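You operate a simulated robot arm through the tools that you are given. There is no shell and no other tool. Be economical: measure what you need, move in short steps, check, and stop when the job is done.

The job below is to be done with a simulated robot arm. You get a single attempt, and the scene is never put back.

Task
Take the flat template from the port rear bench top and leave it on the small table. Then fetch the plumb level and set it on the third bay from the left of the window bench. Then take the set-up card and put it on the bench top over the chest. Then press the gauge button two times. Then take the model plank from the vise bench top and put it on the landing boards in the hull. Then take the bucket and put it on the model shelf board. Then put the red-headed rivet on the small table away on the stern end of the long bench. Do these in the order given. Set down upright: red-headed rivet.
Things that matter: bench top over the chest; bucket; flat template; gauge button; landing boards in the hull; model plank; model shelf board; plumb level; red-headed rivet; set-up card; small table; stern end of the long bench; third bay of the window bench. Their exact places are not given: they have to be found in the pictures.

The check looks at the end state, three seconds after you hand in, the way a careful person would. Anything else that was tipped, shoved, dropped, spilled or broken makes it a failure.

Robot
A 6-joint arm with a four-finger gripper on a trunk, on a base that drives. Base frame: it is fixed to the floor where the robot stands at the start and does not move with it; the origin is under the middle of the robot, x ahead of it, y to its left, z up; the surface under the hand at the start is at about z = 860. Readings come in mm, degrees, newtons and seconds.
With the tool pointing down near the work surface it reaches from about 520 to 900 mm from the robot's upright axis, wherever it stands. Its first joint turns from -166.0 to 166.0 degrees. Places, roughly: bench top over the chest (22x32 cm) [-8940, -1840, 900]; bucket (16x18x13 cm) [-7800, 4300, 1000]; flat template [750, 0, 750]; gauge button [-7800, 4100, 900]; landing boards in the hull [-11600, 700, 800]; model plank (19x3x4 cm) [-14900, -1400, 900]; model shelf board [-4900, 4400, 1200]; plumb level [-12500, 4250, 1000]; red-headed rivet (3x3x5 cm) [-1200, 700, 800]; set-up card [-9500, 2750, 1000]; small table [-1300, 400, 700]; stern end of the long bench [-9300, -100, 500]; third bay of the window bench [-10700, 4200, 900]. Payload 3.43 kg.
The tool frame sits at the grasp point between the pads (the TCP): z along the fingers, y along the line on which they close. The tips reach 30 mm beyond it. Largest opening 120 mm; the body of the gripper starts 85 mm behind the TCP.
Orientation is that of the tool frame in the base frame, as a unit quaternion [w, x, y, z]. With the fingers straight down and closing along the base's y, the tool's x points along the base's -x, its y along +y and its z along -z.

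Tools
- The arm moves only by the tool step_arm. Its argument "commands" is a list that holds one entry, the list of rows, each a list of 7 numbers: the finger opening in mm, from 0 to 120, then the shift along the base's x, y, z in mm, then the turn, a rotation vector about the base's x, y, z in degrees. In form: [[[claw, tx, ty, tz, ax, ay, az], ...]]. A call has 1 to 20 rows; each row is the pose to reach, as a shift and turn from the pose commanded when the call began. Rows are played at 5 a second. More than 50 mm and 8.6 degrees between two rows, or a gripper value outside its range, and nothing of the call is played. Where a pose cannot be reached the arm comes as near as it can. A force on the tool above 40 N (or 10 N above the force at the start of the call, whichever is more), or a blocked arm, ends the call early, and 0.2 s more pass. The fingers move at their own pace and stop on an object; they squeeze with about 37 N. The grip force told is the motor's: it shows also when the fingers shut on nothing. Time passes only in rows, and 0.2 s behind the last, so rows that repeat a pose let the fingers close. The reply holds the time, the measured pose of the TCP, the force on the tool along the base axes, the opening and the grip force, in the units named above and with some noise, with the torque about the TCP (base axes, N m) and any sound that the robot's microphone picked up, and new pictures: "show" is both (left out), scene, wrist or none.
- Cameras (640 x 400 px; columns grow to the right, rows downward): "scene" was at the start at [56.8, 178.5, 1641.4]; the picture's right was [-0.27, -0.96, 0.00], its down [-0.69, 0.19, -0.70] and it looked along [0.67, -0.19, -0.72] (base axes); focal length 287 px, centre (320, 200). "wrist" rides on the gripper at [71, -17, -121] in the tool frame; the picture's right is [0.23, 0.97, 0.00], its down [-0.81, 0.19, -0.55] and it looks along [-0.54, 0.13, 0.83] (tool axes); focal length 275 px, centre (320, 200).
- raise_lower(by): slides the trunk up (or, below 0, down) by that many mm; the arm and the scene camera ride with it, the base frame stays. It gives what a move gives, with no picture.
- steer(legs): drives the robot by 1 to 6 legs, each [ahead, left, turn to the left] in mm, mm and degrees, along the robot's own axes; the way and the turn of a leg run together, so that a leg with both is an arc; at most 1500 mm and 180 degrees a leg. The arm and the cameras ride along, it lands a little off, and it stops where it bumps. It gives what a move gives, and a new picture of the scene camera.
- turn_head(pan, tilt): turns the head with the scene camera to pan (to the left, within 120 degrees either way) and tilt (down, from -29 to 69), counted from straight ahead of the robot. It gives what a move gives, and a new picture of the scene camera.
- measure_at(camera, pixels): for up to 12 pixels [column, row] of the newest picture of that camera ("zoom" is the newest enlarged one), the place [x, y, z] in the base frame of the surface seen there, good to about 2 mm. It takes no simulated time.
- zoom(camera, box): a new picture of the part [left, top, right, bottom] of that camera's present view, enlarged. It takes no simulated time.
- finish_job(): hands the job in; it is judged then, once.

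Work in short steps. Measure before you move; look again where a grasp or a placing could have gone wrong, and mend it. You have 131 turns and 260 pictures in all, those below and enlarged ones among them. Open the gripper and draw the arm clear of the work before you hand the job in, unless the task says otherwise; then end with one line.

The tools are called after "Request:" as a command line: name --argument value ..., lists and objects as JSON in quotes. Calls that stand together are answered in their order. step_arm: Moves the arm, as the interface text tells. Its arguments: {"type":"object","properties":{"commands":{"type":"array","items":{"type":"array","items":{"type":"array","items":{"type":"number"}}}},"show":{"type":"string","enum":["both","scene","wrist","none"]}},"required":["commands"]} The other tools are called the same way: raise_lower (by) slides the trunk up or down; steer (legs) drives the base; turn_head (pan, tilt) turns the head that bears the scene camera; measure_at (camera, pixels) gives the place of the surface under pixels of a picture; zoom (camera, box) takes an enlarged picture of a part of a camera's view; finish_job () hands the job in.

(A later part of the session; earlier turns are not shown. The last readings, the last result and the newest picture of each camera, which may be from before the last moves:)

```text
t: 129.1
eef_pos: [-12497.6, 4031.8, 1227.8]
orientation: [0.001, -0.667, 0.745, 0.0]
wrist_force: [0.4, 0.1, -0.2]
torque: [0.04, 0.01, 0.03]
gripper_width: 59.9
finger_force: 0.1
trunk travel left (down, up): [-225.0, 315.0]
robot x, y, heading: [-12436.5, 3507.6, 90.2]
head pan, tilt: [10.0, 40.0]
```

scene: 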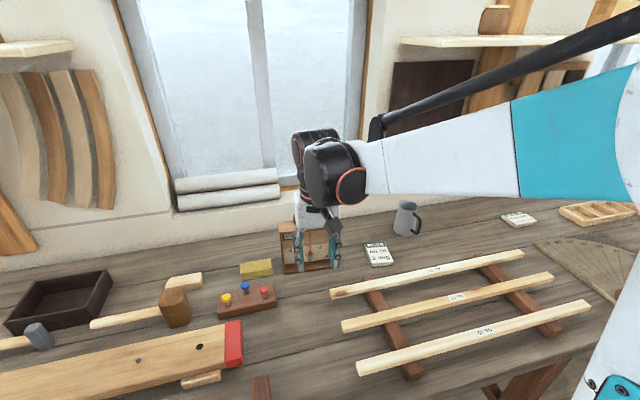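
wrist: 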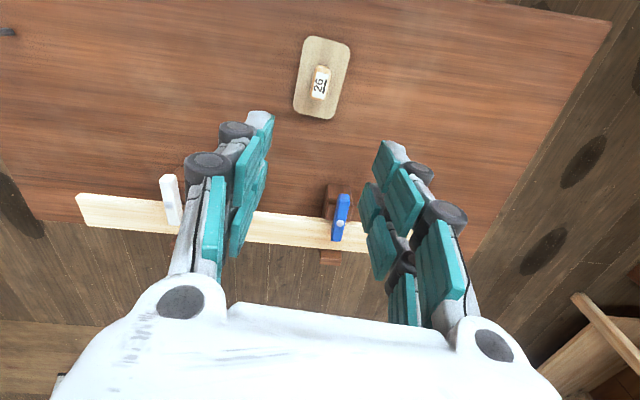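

I rotate the tool about 92° so the fingers close across the handle bar, and move over it, staying at z≈1227.

Request:
step_arm --commands '[[[60, 4, 25, 0, 0, 0, 8], [60, 8, 50, 0, 0, 0, 16], [60, 13, 75, 0, 0, 0, 24], [60, 17, 100, 0, 0, 0, 32], [60, 22, 125, 0, 0, 0, 40], [60, 26, 150, 0, 0, 0, 48], [60, 30, 175, 0, 0, 0, 56], [60, 35, 200, 0, 0, 0, 64], [60, 40, 225, 0, 0, 0, 72], [60, 45, 250, 0, 0, 0, 80], [60, 50, 275, 0, 0, 0, 87], [60, 52, 300, 0, 0, 0, 92.5], [60, 52, 300, 0, 0, 0, 92.5], [60, 52, 300, 0, 0, 0, 92.5]]]' --show "both"

```text
t: 132.1
eef_pos: [-12444.6, 4331.6, 1227.5]
orientation: [0.0, 1.0, -0.031, 0.0]
wrist_force: [1.4, 0.0, -1.2]
torque: [0.02, -0.01, 0.01]
gripper_width: 60.0
finger_force: 0.0
trunk travel left (down, up): [-225.0, 315.0]
robot x, y, heading: [-12435.3, 3506.5, 90.1]
head pan, tilt: [10.0, 40.0]
```

scene: 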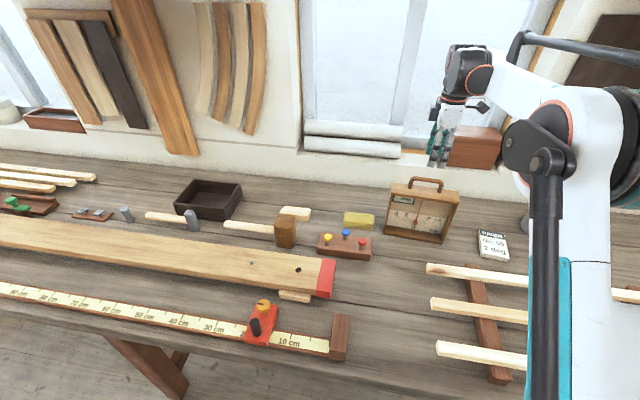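
wrist: 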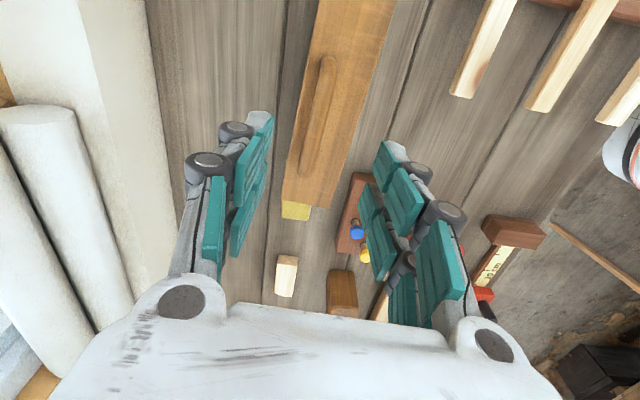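

I measure the handle in both pictures.

Request:
measure_at --camera "wrist" --pixels '[[327, 60], [318, 100], [308, 140], [300, 170], [320, 30], [300, 195], [345, 205], [390, 10]]'

Request:
measure_at --camera "scene" --pixels '[[425, 180], [412, 182], [438, 181], [395, 184], [457, 190], [387, 232], [441, 243], [420, 215]]'

```text
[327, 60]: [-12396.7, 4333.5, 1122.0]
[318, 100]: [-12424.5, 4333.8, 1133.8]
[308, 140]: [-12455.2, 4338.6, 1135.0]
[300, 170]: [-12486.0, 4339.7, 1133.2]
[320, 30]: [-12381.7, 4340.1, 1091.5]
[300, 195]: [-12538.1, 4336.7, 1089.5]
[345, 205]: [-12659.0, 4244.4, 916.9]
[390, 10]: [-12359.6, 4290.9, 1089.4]
```

```text
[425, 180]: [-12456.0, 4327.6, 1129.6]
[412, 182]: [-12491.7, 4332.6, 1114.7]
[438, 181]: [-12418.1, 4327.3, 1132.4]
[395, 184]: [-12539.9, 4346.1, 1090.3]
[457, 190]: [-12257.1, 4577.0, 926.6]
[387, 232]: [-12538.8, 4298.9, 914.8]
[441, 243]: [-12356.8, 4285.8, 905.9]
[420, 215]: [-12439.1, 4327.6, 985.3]
```

Handle bar: top z≈1135, frame top 1091, centre y≈4334. Descend to TCP z≈1127, close, and lift gently.

Request:
step_arm --commands '[[[60, -1, 2, -40, 0, 0, 0], [60, -1, 2, -80, 0, 0, 0], [60, -1, 2, -100, 0, 0, 0], [60, -1, 2, -100, 0, 0, 0], [0, -1, 2, -100, 0, 0, 0], [0, -1, 2, -100, 0, 0, 0], [0, -1, 2, -100, 0, 0, 0], [0, -1, 2, -100, 0, 0, 0], [0, -1, 2, -85, 0, 0, 0], [0, -1, 2, -60, 0, 0, 0], [0, -1, 2, -30, 0, 0, 0], [0, -1, 2, 0, 0, 0, 0], [0, -1, 2, 30, 0, 0, 0], [0, -1, 2, 60, 0, 0, 0], [0, -1, 2, 60, 0, 0, 0]]]' --show "both"

```text
t: 135.3
eef_pos: [-12447.4, 4333.9, 1287.3]
orientation: [-0.001, 1.0, -0.031, 0.0]
wrist_force: [-0.9, 0.3, -4.1]
torque: [0.0, -0.04, 0.01]
gripper_width: 12.4
finger_force: 37.2
trunk travel left (down, up): [-225.0, 315.0]
robot x, y, heading: [-12434.3, 3506.3, 89.7]
head pan, tilt: [10.0, 40.0]
```

scene: 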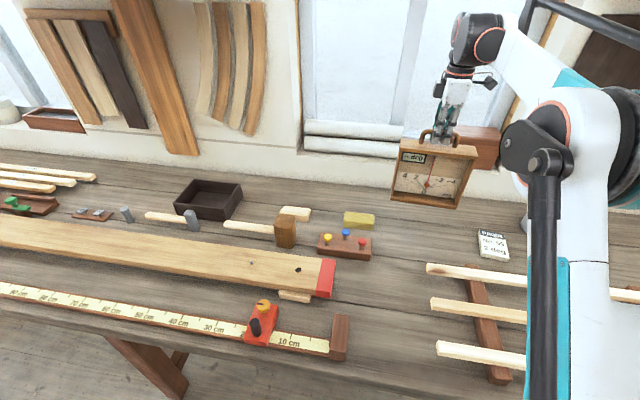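
wrist: 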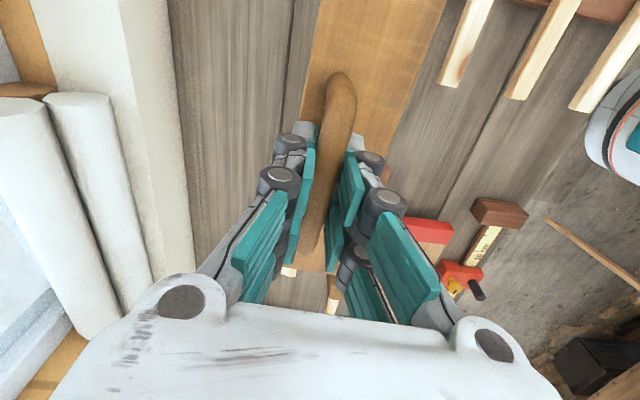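

The level is held. I retract it a bit toward me, then drive right toward x≈-10900 and look at the bays.

Request:
step_arm --commands '[[[0, 0, -45, 5, 0, 0, 0], [0, 0, -90, 10, 0, 0, 0], [0, 0, -135, 15, 0, 0, 0], [0, 0, -180, 20, 0, 0, 0], [0, 0, -225, 20, 0, 0, 0], [0, 0, -270, 20, 0, 0, 0]]]' --show "none"

Request:
steer --legs '[[-80, -1250, 0], [0, -300, 0]]'

Request:
turn_head --pan 0 --tilt 35

```text
t: 136.7
eef_pos: [-12448.6, 4062.1, 1307.0]
orientation: [-0.001, 0.999, -0.032, 0.0]
wrist_force: [0.2, 0.1, -2.4]
torque: [0.03, 0.02, 0.0]
gripper_width: 12.4
finger_force: 36.8
trunk travel left (down, up): [-225.0, 315.0]
robot x, y, heading: [-12440.1, 3505.3, 89.9]
head pan, tilt: [10.0, 40.0]
```

```text
t: 144.7
eef_pos: [-10890.4, 3973.2, 1307.0]
orientation: [0.0, 0.999, -0.037, 0.0]
wrist_force: [0.9, -0.3, -3.5]
torque: [0.03, 0.03, 0.0]
gripper_width: 12.3
finger_force: 37.2
trunk travel left (down, up): [-225.0, 315.0]
robot x, y, heading: [-10887.9, 3414.0, 89.3]
head pan, tilt: [10.0, 40.0]
```

scene: 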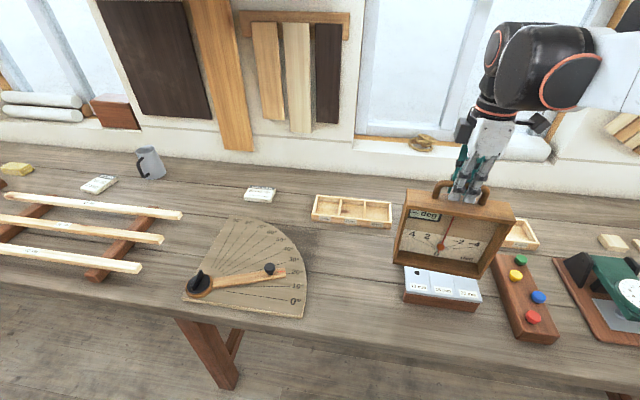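

```text
t: 145.4
eef_pos: [-10890.8, 3973.2, 1307.0]
orientation: [0.0, 0.999, -0.037, -0.001]
wrist_force: [0.2, 0.6, -3.4]
torque: [0.02, 0.0, -0.04]
gripper_width: 12.3
finger_force: 37.5
trunk travel left (down, up): [-225.0, 315.0]
robot x, y, heading: [-10885.9, 3417.9, 89.4]
head pan, tilt: [0.0, 35.0]
```

scene: 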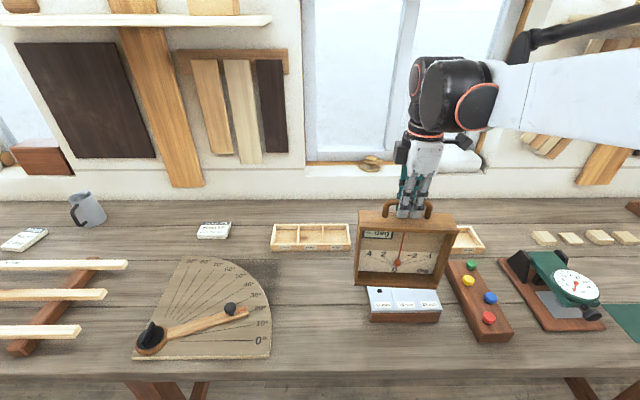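

I measure the bench contents around x=-10700 and the legs/window edges that define the bay.

Request:
measure_at --camera "scene" --pixels '[[165, 390], [580, 390], [320, 230], [480, 240], [370, 310], [440, 310], [455, 270], [300, 300], [310, 100], [520, 30], [300, 260], [265, 350]]'

Request:
turn_head --pan 60 --tilt 20

```text
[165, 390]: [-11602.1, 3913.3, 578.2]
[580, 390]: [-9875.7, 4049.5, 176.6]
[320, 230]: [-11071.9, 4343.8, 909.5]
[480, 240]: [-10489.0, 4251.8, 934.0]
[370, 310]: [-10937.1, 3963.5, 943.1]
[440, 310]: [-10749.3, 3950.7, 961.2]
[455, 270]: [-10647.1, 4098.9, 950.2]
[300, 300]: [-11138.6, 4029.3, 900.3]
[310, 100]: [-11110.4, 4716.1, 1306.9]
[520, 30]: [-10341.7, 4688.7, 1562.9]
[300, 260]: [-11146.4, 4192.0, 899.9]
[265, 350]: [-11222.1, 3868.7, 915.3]
```

```text
t: 146.7
eef_pos: [-10890.2, 3972.2, 1306.1]
orientation: [0.0, 0.999, -0.037, 0.0]
wrist_force: [0.2, 0.8, -4.6]
torque: [0.03, 0.04, -0.02]
gripper_width: 12.5
finger_force: 36.8
trunk travel left (down, up): [-225.0, 315.0]
robot x, y, heading: [-10889.8, 3414.5, 89.1]
head pan, tilt: [60.0, 20.0]
```

scene: 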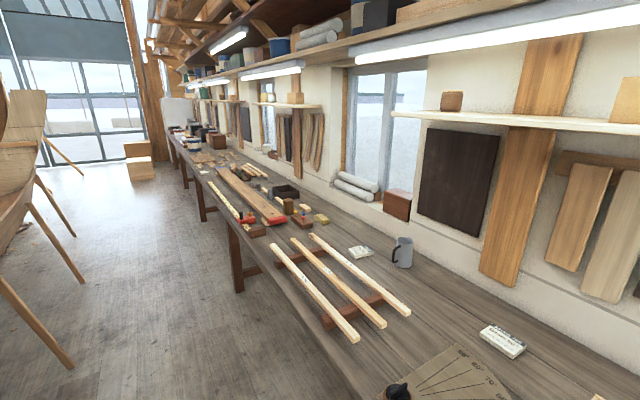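

The bay is centred at x≈-10740 (legs at -11600 and -9876, window centred -10725). I swing the held level left 250 mm to see the free patch behind it.

Request:
step_arm --commands '[[[0, -50, 0, 10, 0, 0, 0], [0, -100, 0, 20, 0, 0, 0], [0, -150, 0, 30, 0, 0, 0], [0, -200, 0, 30, 0, 0, 0], [0, -250, 0, 30, 0, 0, 0], [0, -300, 0, 30, 0, 0, 0]]]' --show "none"

Request:
turn_head --pan -8 --tilt 40

```text
refused: row 1 steps farther than a row can; nothing moved
```

```text
t: 148.1
eef_pos: [-10891.1, 3971.9, 1306.5]
orientation: [0.001, 0.999, -0.038, -0.001]
wrist_force: [1.0, -0.8, -3.1]
torque: [0.0, 0.0, -0.03]
gripper_width: 12.7
finger_force: 36.9
trunk travel left (down, up): [-225.0, 315.0]
robot x, y, heading: [-10886.8, 3411.0, 89.0]
head pan, tilt: [-8.0, 40.0]
```

scene: 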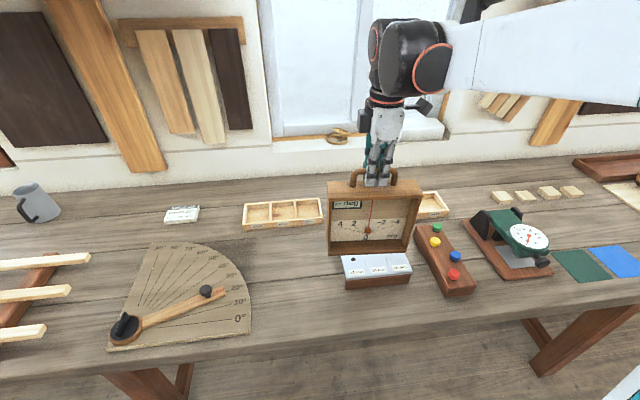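

I redo the swing with smaller steps to see what's behind.

Request:
step_arm --commands '[[[0, -48, 0, 0, 0, 0, 0], [0, -96, 0, 0, 0, 0, 0], [0, -144, 0, 0, 0, 0, 0], [0, -192, 0, 0, 0, 0, 0], [0, -240, 0, 0, 0, 0, 0], [0, -280, 0, 0, 0, 0, 0]]]' --show "scene"

```text
t: 149.5
eef_pos: [-11166.1, 3981.3, 1305.4]
orientation: [0.0, 0.999, -0.045, 0.0]
wrist_force: [-0.4, -0.7, -3.8]
torque: [0.0, -0.06, 0.03]
gripper_width: 12.3
finger_force: 37.2
trunk travel left (down, up): [-225.0, 315.0]
robot x, y, heading: [-10884.4, 3417.0, 89.3]
head pan, tilt: [-8.0, 40.0]
```

scene: 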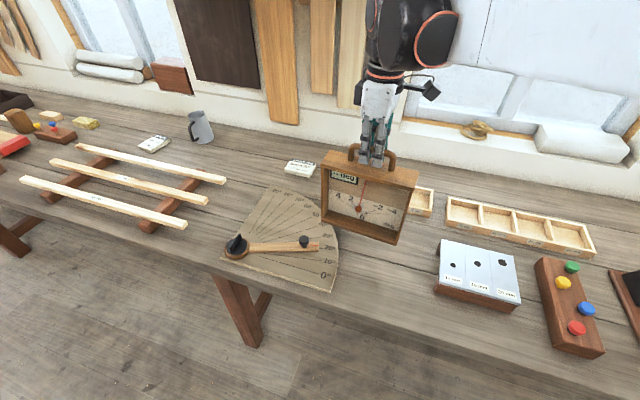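

Now the tray and gauge block are visible. I measure the gap between them.

Request:
measure_at --camera "scene" --pixels '[[447, 222], [545, 250], [595, 258], [440, 240], [516, 258], [535, 262], [440, 290], [430, 215], [335, 270], [400, 270], [475, 250], [415, 240]]'

Request:
zoom --camera "scene" --box '[380, 150, 640, 370]'

```text
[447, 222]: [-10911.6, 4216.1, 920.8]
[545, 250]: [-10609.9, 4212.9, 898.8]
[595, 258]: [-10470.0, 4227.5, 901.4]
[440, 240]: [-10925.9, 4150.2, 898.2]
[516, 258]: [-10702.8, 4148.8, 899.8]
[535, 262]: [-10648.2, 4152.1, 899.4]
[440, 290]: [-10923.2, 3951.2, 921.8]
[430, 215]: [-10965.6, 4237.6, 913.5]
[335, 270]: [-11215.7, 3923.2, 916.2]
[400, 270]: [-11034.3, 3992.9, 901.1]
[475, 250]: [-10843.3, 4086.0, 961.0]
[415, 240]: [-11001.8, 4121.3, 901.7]
```

```text
1.82 times, centred on (510, 260) of scene
```

zoom: 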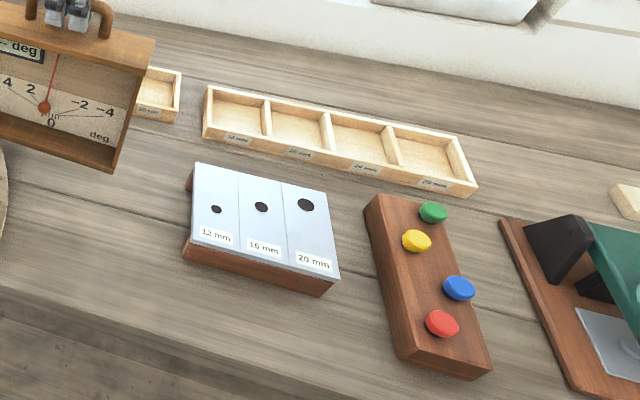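

The free patch between the protractor (right edge x≈-11220) and gauge block (left edge ≈-10940) lies within the bay. I'll set the level at about (-11072, 4110), first hovering just above the bench.

Request:
step_arm --commands '[[[0, 24, 32, 0, 0, 0, 1], [0, 47, 64, 0, 0, 0, 2], [0, 70, 96, 0, 0, 0, 3], [0, 94, 129, 0, 0, 0, 4], [0, 94, 129, -40, 0, 0, 4], [0, 94, 129, -80, 0, 0, 4], [0, 94, 129, -120, 0, 0, 4], [0, 94, 129, -150, 0, 0, 4], [0, 94, 129, -165, 0, 0, 4], [0, 94, 129, -165, 0, 0, 4]]]' --show "both"

```text
t: 151.7
eef_pos: [-11078.0, 4102.3, 1141.0]
orientation: [0.0, 1.0, -0.002, 0.001]
wrist_force: [0.0, 0.7, -4.5]
torque: [0.01, 0.0, 0.0]
gripper_width: 12.5
finger_force: 37.4
trunk travel left (down, up): [-225.0, 315.0]
robot x, y, heading: [-10887.2, 3414.4, 89.4]
head pan, tilt: [-8.0, 40.0]
```

scene: 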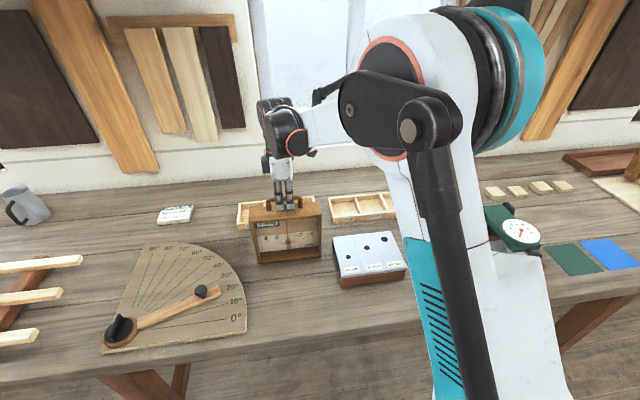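
wrist: 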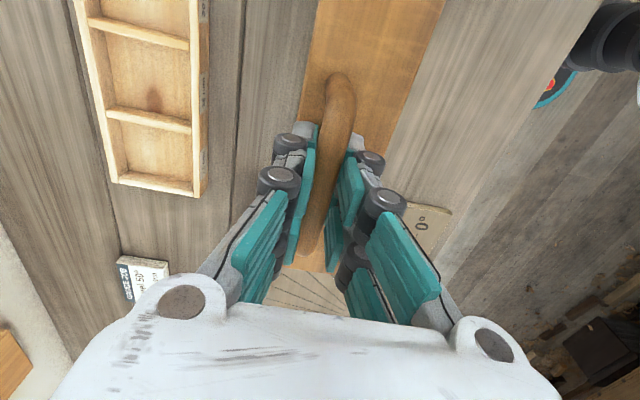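

I check clearance between the level's left lower corner (258,262) and the protractor's arc, and to the gauge block.

Request:
measure_at --camera "scene" --pixels '[[259, 261], [320, 255], [228, 270], [240, 290], [205, 250], [222, 262], [334, 265], [250, 265], [268, 270], [330, 275]]'

Request:
zoom --camera "scene" --box '[180, 180, 430, 320]'

```text
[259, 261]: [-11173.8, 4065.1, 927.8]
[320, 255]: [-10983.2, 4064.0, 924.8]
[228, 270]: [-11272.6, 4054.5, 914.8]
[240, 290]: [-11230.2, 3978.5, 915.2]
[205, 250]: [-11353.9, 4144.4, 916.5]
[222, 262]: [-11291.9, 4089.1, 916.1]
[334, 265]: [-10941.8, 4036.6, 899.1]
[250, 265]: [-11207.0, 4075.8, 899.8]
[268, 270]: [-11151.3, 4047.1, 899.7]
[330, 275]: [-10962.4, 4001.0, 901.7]
```

```text
2.56 times, centred on (305, 250) of scene
```

zoom: 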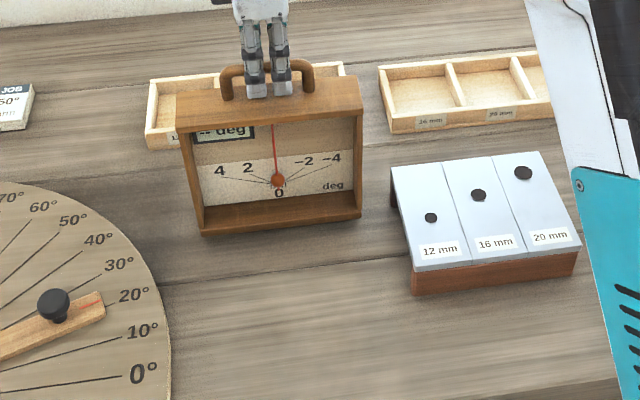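

Clearances are good. Lower the last ~13 mm, release, and rise straight up.

Request:
step_arm --commands '[[[0, 0, 0, -6, 0, 0, 0], [0, 0, 0, -11, 0, 0, 0], [0, 0, 0, -14, 0, 0, 0], [0, 0, 0, -14, 0, 0, 0], [0, 0, 0, -14, 0, 0, 0]]]' --show "none"

```text
t: 152.9
eef_pos: [-11077.2, 4102.2, 1129.3]
orientation: [0.001, 1.0, -0.002, 0.001]
wrist_force: [-1.3, 0.5, 0.7]
torque: [0.0, 0.17, 0.02]
gripper_width: 12.6
finger_force: 36.5
trunk travel left (down, up): [-225.0, 315.0]
robot x, y, heading: [-10883.7, 3411.4, 89.4]
head pan, tilt: [-8.0, 40.0]
```

Force shows contact (0.7 N instead of -4). I open the fingers and rise.

Request:
step_arm --commands '[[[20, 0, 0, 0, 0, 0, 0], [40, 0, 0, 0, 0, 0, 0], [50, 0, 0, 0, 0, 0, 0], [50, 0, 0, 40, 0, 0, 0], [50, 0, 0, 85, 0, 0, 0], [50, 0, 0, 130, 0, 0, 0], [50, 0, -40, 150, 0, 0, 0], [50, 0, -85, 160, 0, 0, 0], [50, 0, -130, 160, 0, 0, 0]]]' --show "both"

```text
t: 154.9
eef_pos: [-11076.1, 3971.2, 1289.2]
orientation: [0.0, 1.0, -0.003, -0.001]
wrist_force: [0.3, -0.1, 0.0]
torque: [0.03, -0.02, 0.03]
gripper_width: 49.7
finger_force: 0.2
trunk travel left (down, up): [-225.0, 315.0]
robot x, y, heading: [-10884.7, 3416.4, 89.4]
head pan, tilt: [-8.0, 40.0]
```

scene: 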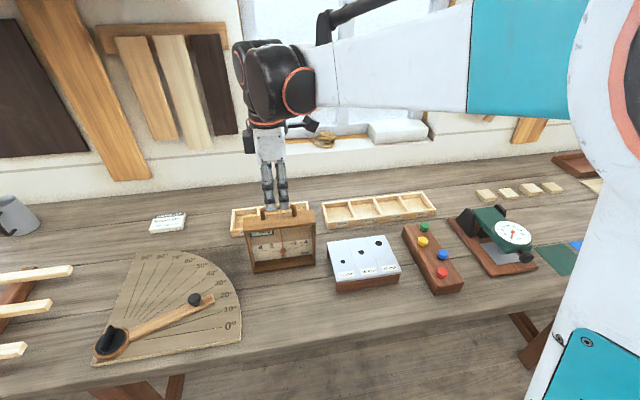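
wrist: 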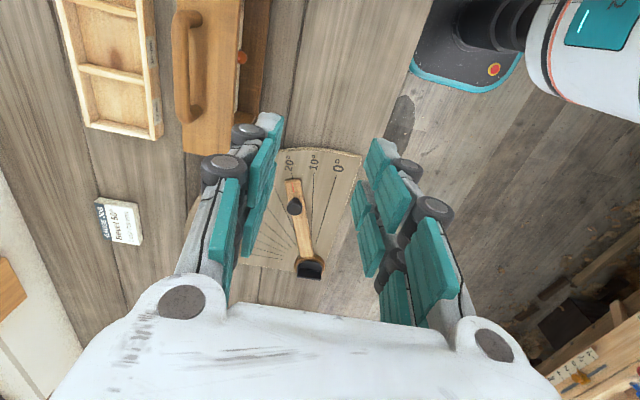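

The level stands upright, well placed. Next, I centre the arm, drive right to x≈-9700 and look back toward the hull side for the set-up card.

Request:
step_arm --commands '[[[60, 45, 0, 10, 0, 0, -8], [60, 90, 0, 20, 0, 0, -16], [60, 135, 0, 30, 0, 0, -24], [60, 180, -10, 40, 0, 0, -32], [60, 190, -20, 50, 0, 0, -40], [60, 190, -20, 60, 0, 0, -48], [60, 190, -20, 70, 0, 0, -56], [60, 190, -20, 80, 0, 0, -64], [60, 190, -20, 90, 0, 0, -72], [60, 190, -20, 100, 0, 0, -80], [60, 190, -20, 100, 0, 0, -88], [60, 190, -20, 100, 0, 0, -90]]]' --show "none"

Request:
steer --legs '[[-50, -1000, 0.6]]'

Request:
turn_head --pan 119 --tilt 35

Request:
turn_head --pan -119 --tilt 35

```text
t: 157.5
eef_pos: [-10887.5, 3952.3, 1388.2]
orientation: [0.0, -0.705, 0.709, -0.001]
wrist_force: [0.5, 0.3, -0.2]
torque: [-0.01, 0.03, 0.0]
gripper_width: 60.1
finger_force: 0.2
trunk travel left (down, up): [-225.0, 315.0]
robot x, y, heading: [-10887.3, 3414.6, 89.6]
head pan, tilt: [-8.0, 40.0]
```

```text
t: 162.7
eef_pos: [-9895.8, 3893.4, 1388.8]
orientation: [0.0, 0.708, -0.706, 0.0]
wrist_force: [0.2, 0.8, -0.8]
torque: [-0.01, 0.06, -0.02]
gripper_width: 59.8
finger_force: 0.0
trunk travel left (down, up): [-225.0, 315.0]
robot x, y, heading: [-9887.7, 3359.7, 89.8]
head pan, tilt: [-8.0, 40.0]
```

scene: 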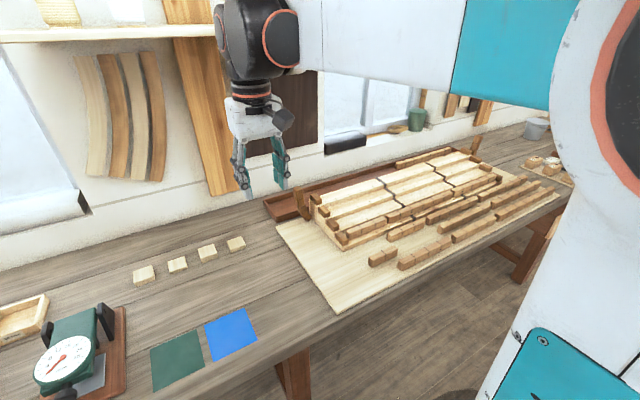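

```text
t: 164.8
eef_pos: [-9894.2, 3893.6, 1387.9]
orientation: [0.0, 0.709, -0.706, 0.0]
wrist_force: [-0.1, 0.3, 0.2]
torque: [-0.01, 0.01, 0.01]
gripper_width: 60.0
finger_force: 0.0
trunk travel left (down, up): [-225.0, 315.0]
robot x, y, heading: [-9891.9, 3356.3, 90.1]
head pan, tilt: [119.0, 35.0]
```

scene: 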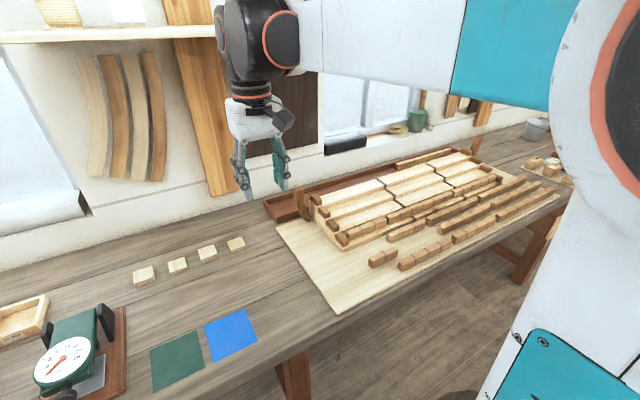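

```text
t: 168.1
eef_pos: [-9896.5, 3892.7, 1388.1]
orientation: [0.0, 0.709, -0.706, 0.0]
wrist_force: [-0.8, -0.5, 0.3]
torque: [0.01, 0.01, -0.01]
gripper_width: 60.2
finger_force: 0.0
trunk travel left (down, up): [-225.0, 315.0]
robot x, y, heading: [-9892.4, 3360.2, 89.6]
head pan, tilt: [-119.0, 35.0]
```

scene: 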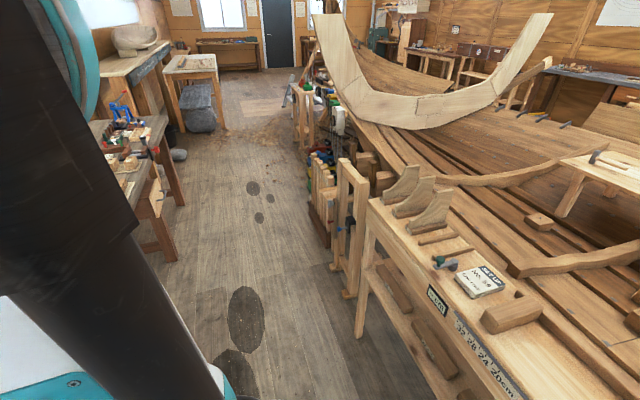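

The set-up card ("SET UP No. 59") lies at (480,282) on the hull-side bench. I zoom and measure.

Request:
zoom --camera "scene" --box '[350, 150, 640, 390]'

Request:
measure_at --camera "scene" --pixels '[[456, 276], [488, 266], [505, 288], [474, 298], [480, 282], [474, 294], [440, 262], [495, 320], [385, 215], [440, 305], [540, 390], [430, 215]]'

```text
1.67 times, centred on (495, 270) of scene
```

zoom: 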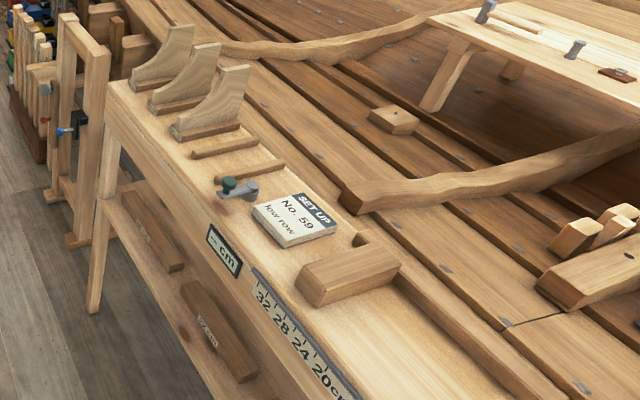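

```text
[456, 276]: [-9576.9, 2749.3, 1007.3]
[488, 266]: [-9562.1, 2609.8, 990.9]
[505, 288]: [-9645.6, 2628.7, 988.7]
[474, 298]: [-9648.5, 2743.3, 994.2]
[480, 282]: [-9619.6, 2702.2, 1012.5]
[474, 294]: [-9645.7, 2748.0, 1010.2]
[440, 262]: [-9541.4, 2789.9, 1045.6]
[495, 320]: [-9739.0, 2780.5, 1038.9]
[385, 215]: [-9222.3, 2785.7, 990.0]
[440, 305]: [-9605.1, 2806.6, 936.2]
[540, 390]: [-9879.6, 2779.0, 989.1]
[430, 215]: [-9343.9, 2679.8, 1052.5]
```

The card is a ~70×100×20 mm block centred near (-9610,2698), top z≈1011. I drive right 280 mm and turn to face it.

Request:
steer --legs '[[0, -285, 0], [0, 0, -180]]'

Request:
turn_head --pan 0 --tilt 45

```text
t: 177.5
eef_pos: [-9603.1, 2816.8, 1387.4]
orientation: [-0.001, 0.71, 0.704, 0.0]
wrist_force: [0.6, -0.9, 0.6]
torque: [0.01, -0.03, -0.02]
gripper_width: 60.0
finger_force: 0.0
trunk travel left (down, up): [-225.0, 315.0]
robot x, y, heading: [-9599.5, 3355.8, -90.8]
head pan, tilt: [-119.0, 35.0]
```

scene: 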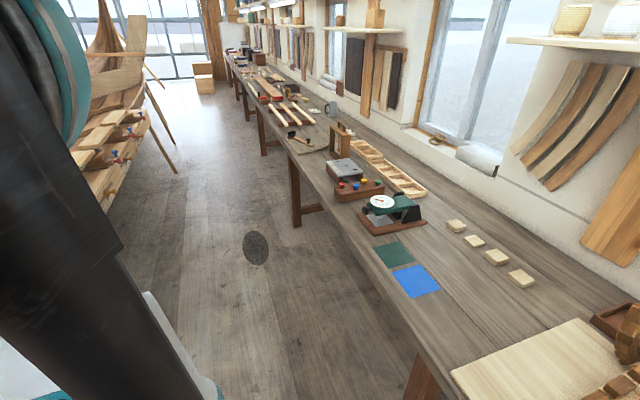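

```text
t: 179.5
eef_pos: [-9602.6, 2815.9, 1387.1]
orientation: [0.0, 0.71, 0.705, -0.001]
wrist_force: [0.4, 0.9, -0.6]
torque: [0.0, 0.01, 0.01]
gripper_width: 60.0
finger_force: 0.0
trunk travel left (down, up): [-225.0, 315.0]
robot x, y, heading: [-9603.6, 3354.1, -90.8]
head pan, tilt: [0.0, 45.0]
```

scene: 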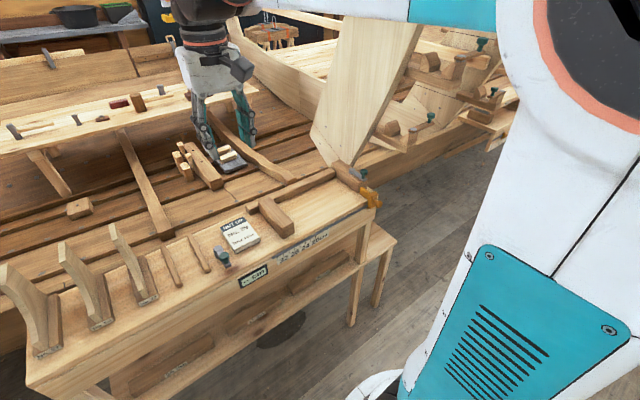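

I move above the card at about (-9611,2698), opening to 95 mm, and look with the wrist camera.

Request:
step_arm --commands '[[[70, -3, -40, -20, 0, 0, 0], [80, -6, -80, -50, 0, 0, 0], [90, -8, -118, -90, 0, 0, 0], [95, -8, -118, -130, 0, 0, 0], [95, -8, -118, -170, 0, 0, 0], [95, -8, -118, -210, 0, 0, 0], [95, -8, -118, -240, 0, 0, 0], [95, -8, -118, -260, 0, 0, 0], [95, -8, -118, -260, 0, 0, 0]]]' --show "wrist"

```text
refused: row 3 steps farther than a row can; nothing moved
```

Resending with smaller steps.

Request:
step_arm --commands '[[[70, -3, -40, -20, 0, 0, 0], [80, -6, -80, -50, 0, 0, 0], [90, -8, -110, -80, 0, 0, 0], [95, -8, -118, -120, 0, 0, 0], [95, -8, -118, -160, 0, 0, 0], [95, -8, -118, -200, 0, 0, 0], [95, -8, -118, -240, 0, 0, 0], [95, -8, -118, -260, 0, 0, 0], [95, -8, -118, -260, 0, 0, 0]]]' --show "wrist"

```text
t: 181.5
eef_pos: [-9611.4, 2699.6, 1128.4]
orientation: [0.0, 0.71, 0.705, 0.001]
wrist_force: [0.4, 0.1, 1.1]
torque: [0.01, 0.02, -0.01]
gripper_width: 95.3
finger_force: 0.0
trunk travel left (down, up): [-225.0, 315.0]
robot x, y, heading: [-9602.4, 3353.9, -90.8]
head pan, tilt: [0.0, 45.0]
```

wrist: 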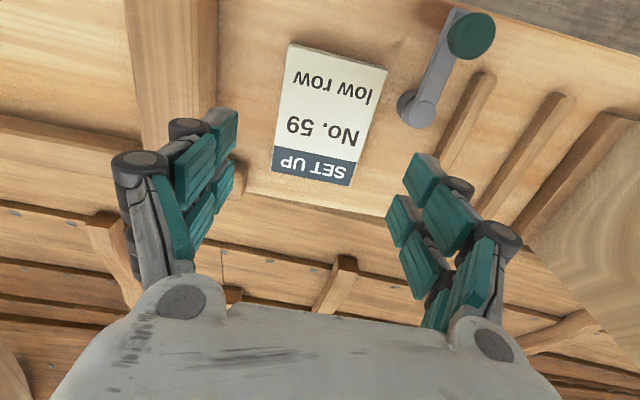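

I measure the card corners in the wrist view.

Request:
measure_at --camera "wrist" --pixels '[[292, 50], [383, 70], [349, 180], [276, 168], [325, 115], [250, 110], [395, 150], [405, 100], [310, 200], [240, 165]]'

```text
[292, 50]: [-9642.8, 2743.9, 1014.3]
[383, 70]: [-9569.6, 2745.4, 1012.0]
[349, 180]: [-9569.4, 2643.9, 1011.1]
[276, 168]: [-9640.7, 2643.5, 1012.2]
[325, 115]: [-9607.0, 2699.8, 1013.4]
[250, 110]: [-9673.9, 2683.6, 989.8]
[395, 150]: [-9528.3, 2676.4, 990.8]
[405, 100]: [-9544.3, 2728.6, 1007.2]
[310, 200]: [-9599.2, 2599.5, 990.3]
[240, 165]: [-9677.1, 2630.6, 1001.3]
```

Card centre (-9606,2694), 73 mm wide. I descend to TCP z≈1024 at y≈2687 (clear of the small clamp), grip and lift.

Request:
step_arm --commands '[[[88, 5, -12, -40, 0, 0, 0], [88, 5, -12, -80, 0, 0, 0], [88, 5, -12, -104, 0, 0, 0], [88, 5, -12, -104, 0, 0, 0], [60, 5, -12, -104, 0, 0, 0], [60, 5, -12, -104, 0, 0, 0], [60, 5, -12, -104, 0, 0, 0], [60, 5, -12, -80, 0, 0, 0], [60, 5, -12, -40, 0, 0, 0], [60, 5, -12, 0, 0, 0, 0], [60, 5, -12, 45, 0, 0, 0], [60, 5, -12, 90, 0, 0, 0]]]' --show "wrist"

```text
t: 184.1
eef_pos: [-9605.3, 2689.2, 1219.1]
orientation: [0.0, 0.71, 0.705, 0.0]
wrist_force: [1.1, 0.5, -1.3]
torque: [0.0, -0.01, -0.03]
gripper_width: 79.7
finger_force: 36.7
trunk travel left (down, up): [-225.0, 315.0]
robot x, y, heading: [-9599.9, 3351.8, -91.0]
head pan, tilt: [0.0, 45.0]
```

wrist: 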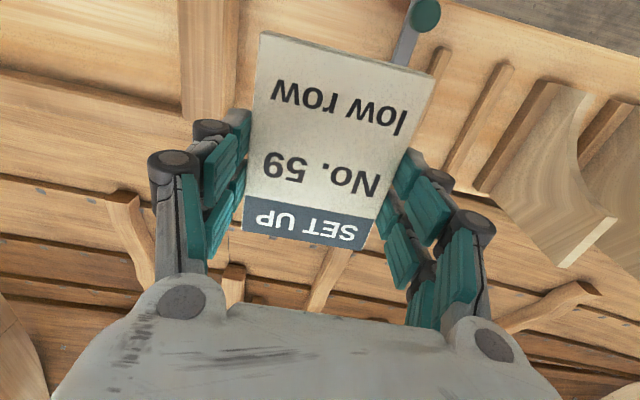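

The card is gripped (80 mm wide). I retract the arm, turn to heading 0, and drive back around the bow of the hull.

Request:
step_arm --commands '[[[60, 0, 45, 15, 0, 0, 0], [60, 0, 90, 30, 0, 0, 0], [60, 0, 130, 60, 0, 0, 0], [60, 0, 130, 100, 0, 0, 0], [60, 0, 130, 140, 0, 0, 0], [60, 0, 130, 170, 0, 0, 0]]]' --show "none"

Request:
steer --legs '[[0, 0, 91], [1400, -30, 0], [1400, -100, 0]]'

Request:
turn_head --pan 0 --tilt 30

```text
t: 185.5
eef_pos: [-9606.8, 2818.7, 1388.3]
orientation: [0.0, 0.709, 0.705, -0.001]
wrist_force: [0.1, 0.2, -1.0]
torque: [-0.02, 0.02, -0.04]
gripper_width: 79.4
finger_force: 36.9
trunk travel left (down, up): [-225.0, 315.0]
robot x, y, heading: [-9601.7, 3354.1, -90.8]
head pan, tilt: [0.0, 45.0]
```

```text
t: 202.9
eef_pos: [-6256.3, 3227.9, 1388.3]
orientation: [0.0, -0.004, 1.0, 0.0]
wrist_force: [0.3, 0.0, -0.4]
torque: [0.01, -0.03, 0.02]
gripper_width: 79.6
finger_force: 36.6
trunk travel left (down, up): [-225.0, 315.0]
robot x, y, heading: [-6791.5, 3225.1, -0.1]
head pan, tilt: [0.0, 45.0]
```

scene: 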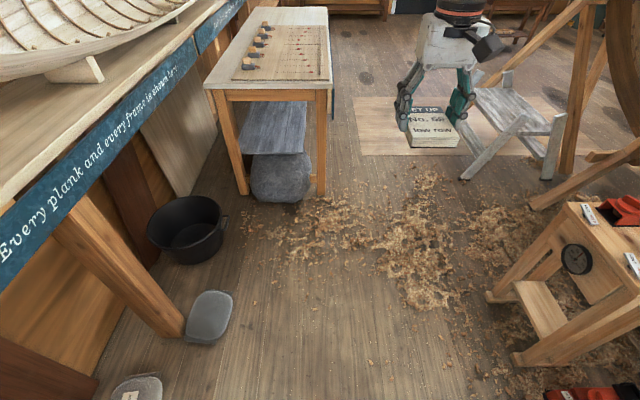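

```text
t: 203.7
eef_pos: [-6256.4, 3228.8, 1388.5]
orientation: [0.001, -0.004, 1.0, -0.001]
wrist_force: [0.3, 0.4, -1.1]
torque: [0.02, -0.03, 0.02]
gripper_width: 79.3
finger_force: 36.7
trunk travel left (down, up): [-225.0, 315.0]
robot x, y, heading: [-6794.9, 3220.0, -0.1]
head pan, tilt: [0.0, 30.0]
```

scene: 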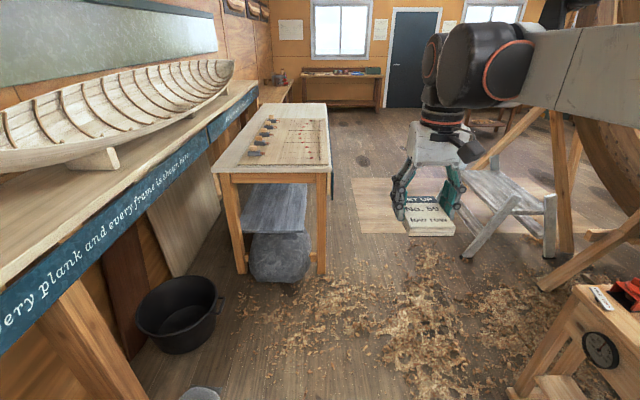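

I measure the passage between the trestle table leg (325,272) and ladder foot (465,257), plus the rack foot.

Request:
measure_at --camera "scene" --pixels '[[325, 272], [465, 258], [545, 255], [545, 290], [512, 392], [380, 190], [420, 280], [380, 250], [475, 168]]'

```text
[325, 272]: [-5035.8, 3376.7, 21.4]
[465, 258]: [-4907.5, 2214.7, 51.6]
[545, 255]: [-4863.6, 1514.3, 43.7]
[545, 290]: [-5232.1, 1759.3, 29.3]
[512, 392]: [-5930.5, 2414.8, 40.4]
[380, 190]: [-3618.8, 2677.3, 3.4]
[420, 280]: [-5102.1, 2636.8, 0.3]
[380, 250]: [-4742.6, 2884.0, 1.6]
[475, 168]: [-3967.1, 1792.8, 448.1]
```

Going through at y≈2880, then to x≈-2650, turning to face -y.

Request:
steer --legs '[[900, -340, 0], [1400, 0, 0], [1400, 0, 0], [440, 0, 0], [0, 0, -90]]'

Request:
turn_head --pan 10 --tilt 30

```text
t: 227.8
eef_pos: [-2654.0, 2372.0, 1389.1]
orientation: [0.0, 0.694, 0.72, -0.001]
wrist_force: [-0.3, 0.5, -1.1]
torque: [0.01, 0.01, -0.01]
gripper_width: 79.8
finger_force: 36.3
trunk travel left (down, up): [-225.0, 315.0]
robot x, y, heading: [-2672.6, 2910.4, -88.4]
head pan, tilt: [0.0, 30.0]
```

scene: 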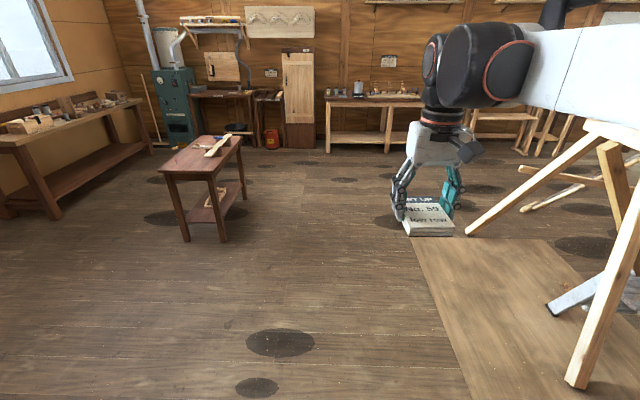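

```text
t: 228.6
eef_pos: [-2655.1, 2373.7, 1388.8]
orientation: [0.0, 0.694, 0.72, 0.0]
wrist_force: [0.0, -0.4, -0.8]
torque: [0.01, -0.04, 0.04]
gripper_width: 79.5
finger_force: 37.2
trunk travel left (down, up): [-225.0, 315.0]
robot x, y, heading: [-2675.9, 2909.0, -88.3]
head pan, tilt: [10.0, 30.0]
```

scene: 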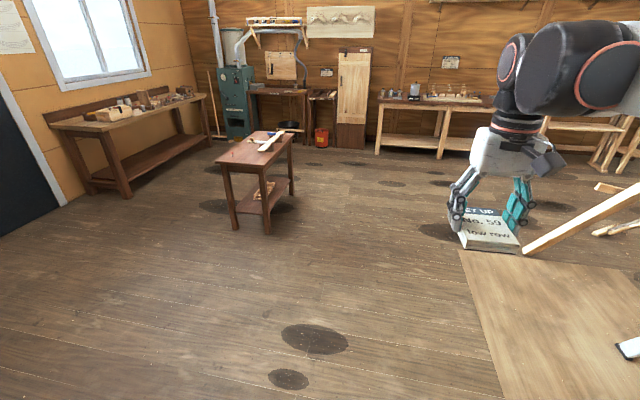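

Request:
measure_at --camera "scene" --pixels '[[525, 252], [460, 165], [380, 152], [620, 352], [290, 195], [235, 230], [610, 170], [440, 180], [510, 185]]'

```text
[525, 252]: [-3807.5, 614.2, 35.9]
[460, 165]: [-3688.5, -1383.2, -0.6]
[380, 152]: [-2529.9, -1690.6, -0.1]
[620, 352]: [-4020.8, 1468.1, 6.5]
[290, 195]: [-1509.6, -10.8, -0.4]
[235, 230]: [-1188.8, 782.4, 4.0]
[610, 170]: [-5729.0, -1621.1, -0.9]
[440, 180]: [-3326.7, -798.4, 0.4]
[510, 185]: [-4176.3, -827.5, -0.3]
```

The crossing at x≈-2670 is clear. Drive to y≈-800 and turn to face -x.

Request:
steer --legs '[[1400, 0, -1.7], [1400, 0, 0], [900, 0, 0], [0, 0, -90]]'

Request:
turn_head --pan 10 --tilt 25

```text
t: 250.3
eef_pos: [-3217.2, -804.7, 1388.5]
orientation: [-0.001, 1.0, 0.0, 0.0]
wrist_force: [-0.7, 0.1, -1.1]
torque: [0.0, -0.02, -0.04]
gripper_width: 79.6
finger_force: 36.5
trunk travel left (down, up): [-225.0, 315.0]
robot x, y, heading: [-2682.5, -799.7, 179.5]
head pan, tilt: [10.0, 30.0]
```

scene: 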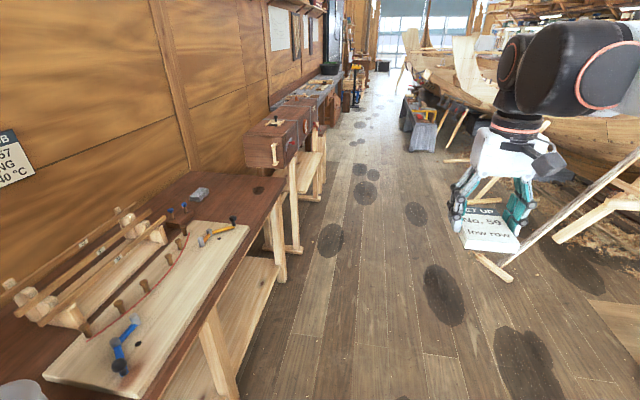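

```text
t: 251.0
eef_pos: [-3218.7, -805.0, 1388.2]
orientation: [-0.001, 1.0, 0.0, 0.0]
wrist_force: [-0.3, 0.7, -1.4]
torque: [0.01, 0.0, 0.03]
gripper_width: 79.6
finger_force: 37.0
trunk travel left (down, up): [-225.0, 315.0]
robot x, y, heading: [-2682.1, -804.2, 179.2]
head pan, tilt: [10.0, 25.0]
```

scene: 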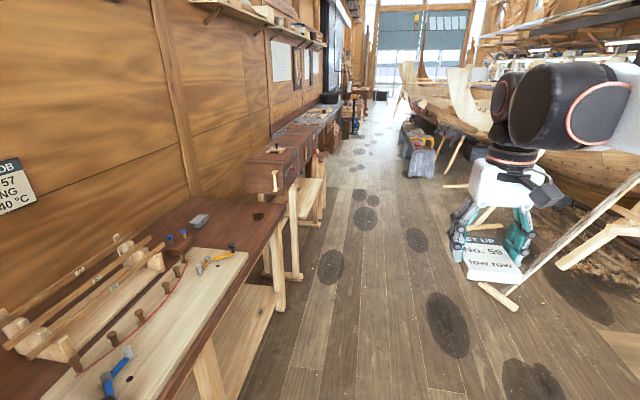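

I measure the lane edges: prop foot (510,305), low gray bench (415,178), bench edges on the left.

Request:
measure_at --camera "scene" --pixels '[[512, 306], [420, 178], [430, 150], [447, 172], [465, 187], [280, 305], [298, 278], [345, 175], [355, 140], [330, 100], [400, 145], [425, 140]]'

Request:
zoom --camera "scene" --box '[240, 60, 480, 210]'

```text
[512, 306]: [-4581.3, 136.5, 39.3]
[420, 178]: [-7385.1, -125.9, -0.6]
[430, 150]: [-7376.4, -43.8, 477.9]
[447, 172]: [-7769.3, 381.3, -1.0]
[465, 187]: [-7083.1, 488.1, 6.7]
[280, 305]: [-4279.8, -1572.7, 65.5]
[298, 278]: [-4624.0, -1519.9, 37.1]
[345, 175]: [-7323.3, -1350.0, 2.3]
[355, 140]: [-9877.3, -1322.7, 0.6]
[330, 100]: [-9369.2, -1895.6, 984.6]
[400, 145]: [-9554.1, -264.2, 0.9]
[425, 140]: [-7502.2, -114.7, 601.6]
```

```text
2.67 times, centred on (360, 135) of scene
```

zoom: 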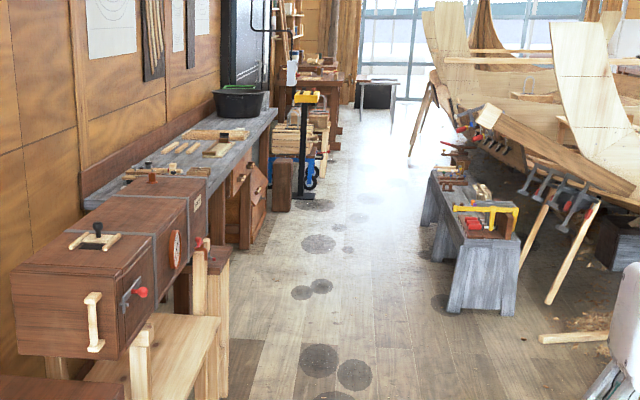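

The left lane is clear along y≈-800 (bench edge -1350, low bench -264). I drive to x≈-8940 and turn to face the bench.

Request:
steer --legs '[[1400, 0, 0.8], [1400, 0, 0], [1400, 0, 0], [1400, 0, 0], [500, 0, 0], [0, 0, 90]]'

Request:
turn_head --pan 0 --tilt 40

```text
t: 284.1
eef_pos: [-8752.1, -1288.6, 1388.7]
orientation: [0.0, 0.698, 0.716, 0.0]
wrist_force: [0.6, 0.3, -0.6]
torque: [0.01, 0.0, -0.01]
gripper_width: 79.5
finger_force: 37.1
trunk travel left (down, up): [-225.0, 315.0]
robot x, y, heading: [-8767.1, -752.7, -89.1]
head pan, tilt: [10.0, 25.0]
```

scene: 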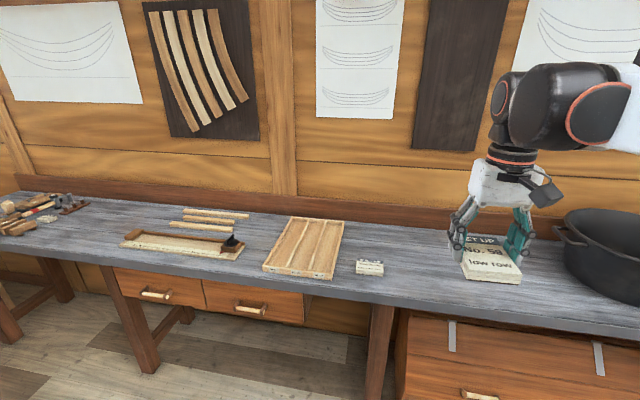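

```text
t: 284.8
eef_pos: [-8751.9, -1289.0, 1388.1]
orientation: [0.001, 0.699, 0.715, 0.0]
wrist_force: [0.3, -0.4, -0.8]
torque: [0.03, 0.03, 0.01]
gripper_width: 79.6
finger_force: 37.3
trunk travel left (down, up): [-225.0, 315.0]
robot x, y, heading: [-8763.3, -751.6, -89.3]
head pan, tilt: [0.0, 40.0]
```

scene: 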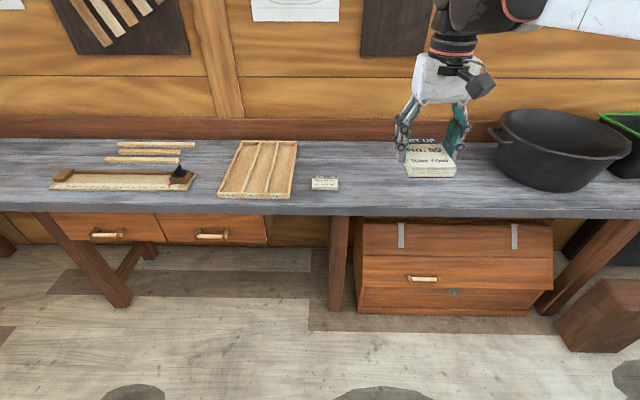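

The chest is under the bench; the clear top over it lies between the small label (325,183) and the black pot (560,150). I measure.

Request:
measure_at --camera "scene" --pixels '[[360, 225], [552, 240], [340, 230], [600, 230], [325, 190], [510, 170], [500, 130], [430, 200], [380, 170], [470, 185], [380, 140], [455, 250]]'

```text
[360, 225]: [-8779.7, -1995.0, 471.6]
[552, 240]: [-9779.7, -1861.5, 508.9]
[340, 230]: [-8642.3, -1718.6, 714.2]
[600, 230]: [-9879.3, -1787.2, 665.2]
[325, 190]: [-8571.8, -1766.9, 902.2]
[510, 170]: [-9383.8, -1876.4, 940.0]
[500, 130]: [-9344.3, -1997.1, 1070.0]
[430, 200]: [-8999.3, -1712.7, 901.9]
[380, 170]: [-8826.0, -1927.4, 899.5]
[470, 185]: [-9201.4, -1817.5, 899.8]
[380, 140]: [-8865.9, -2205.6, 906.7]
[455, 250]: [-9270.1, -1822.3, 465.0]
```

I move right 180 mm and ahead 330 mm so the card can be set at (-8940,-1840).

Request:
steer --legs '[[330, 180, -0.7]]'

```text
t: 287.2
eef_pos: [-8574.3, -1615.7, 1388.7]
orientation: [0.0, 0.702, 0.712, 0.0]
wrist_force: [0.4, -0.2, -1.1]
torque: [0.02, 0.03, 0.01]
gripper_width: 79.7
finger_force: 37.0
trunk travel left (down, up): [-225.0, 315.0]
robot x, y, heading: [-8581.7, -1079.6, -89.9]
head pan, tilt: [0.0, 40.0]
```

scene: 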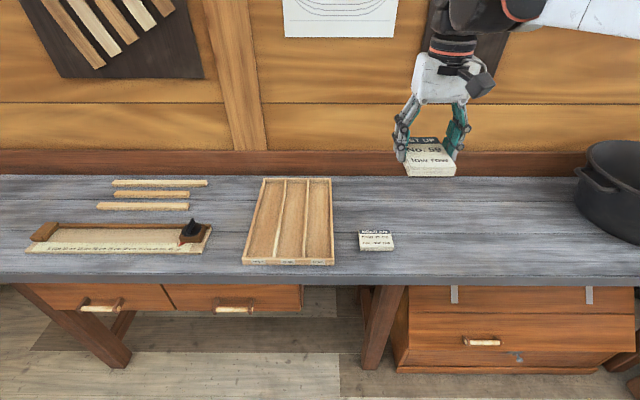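

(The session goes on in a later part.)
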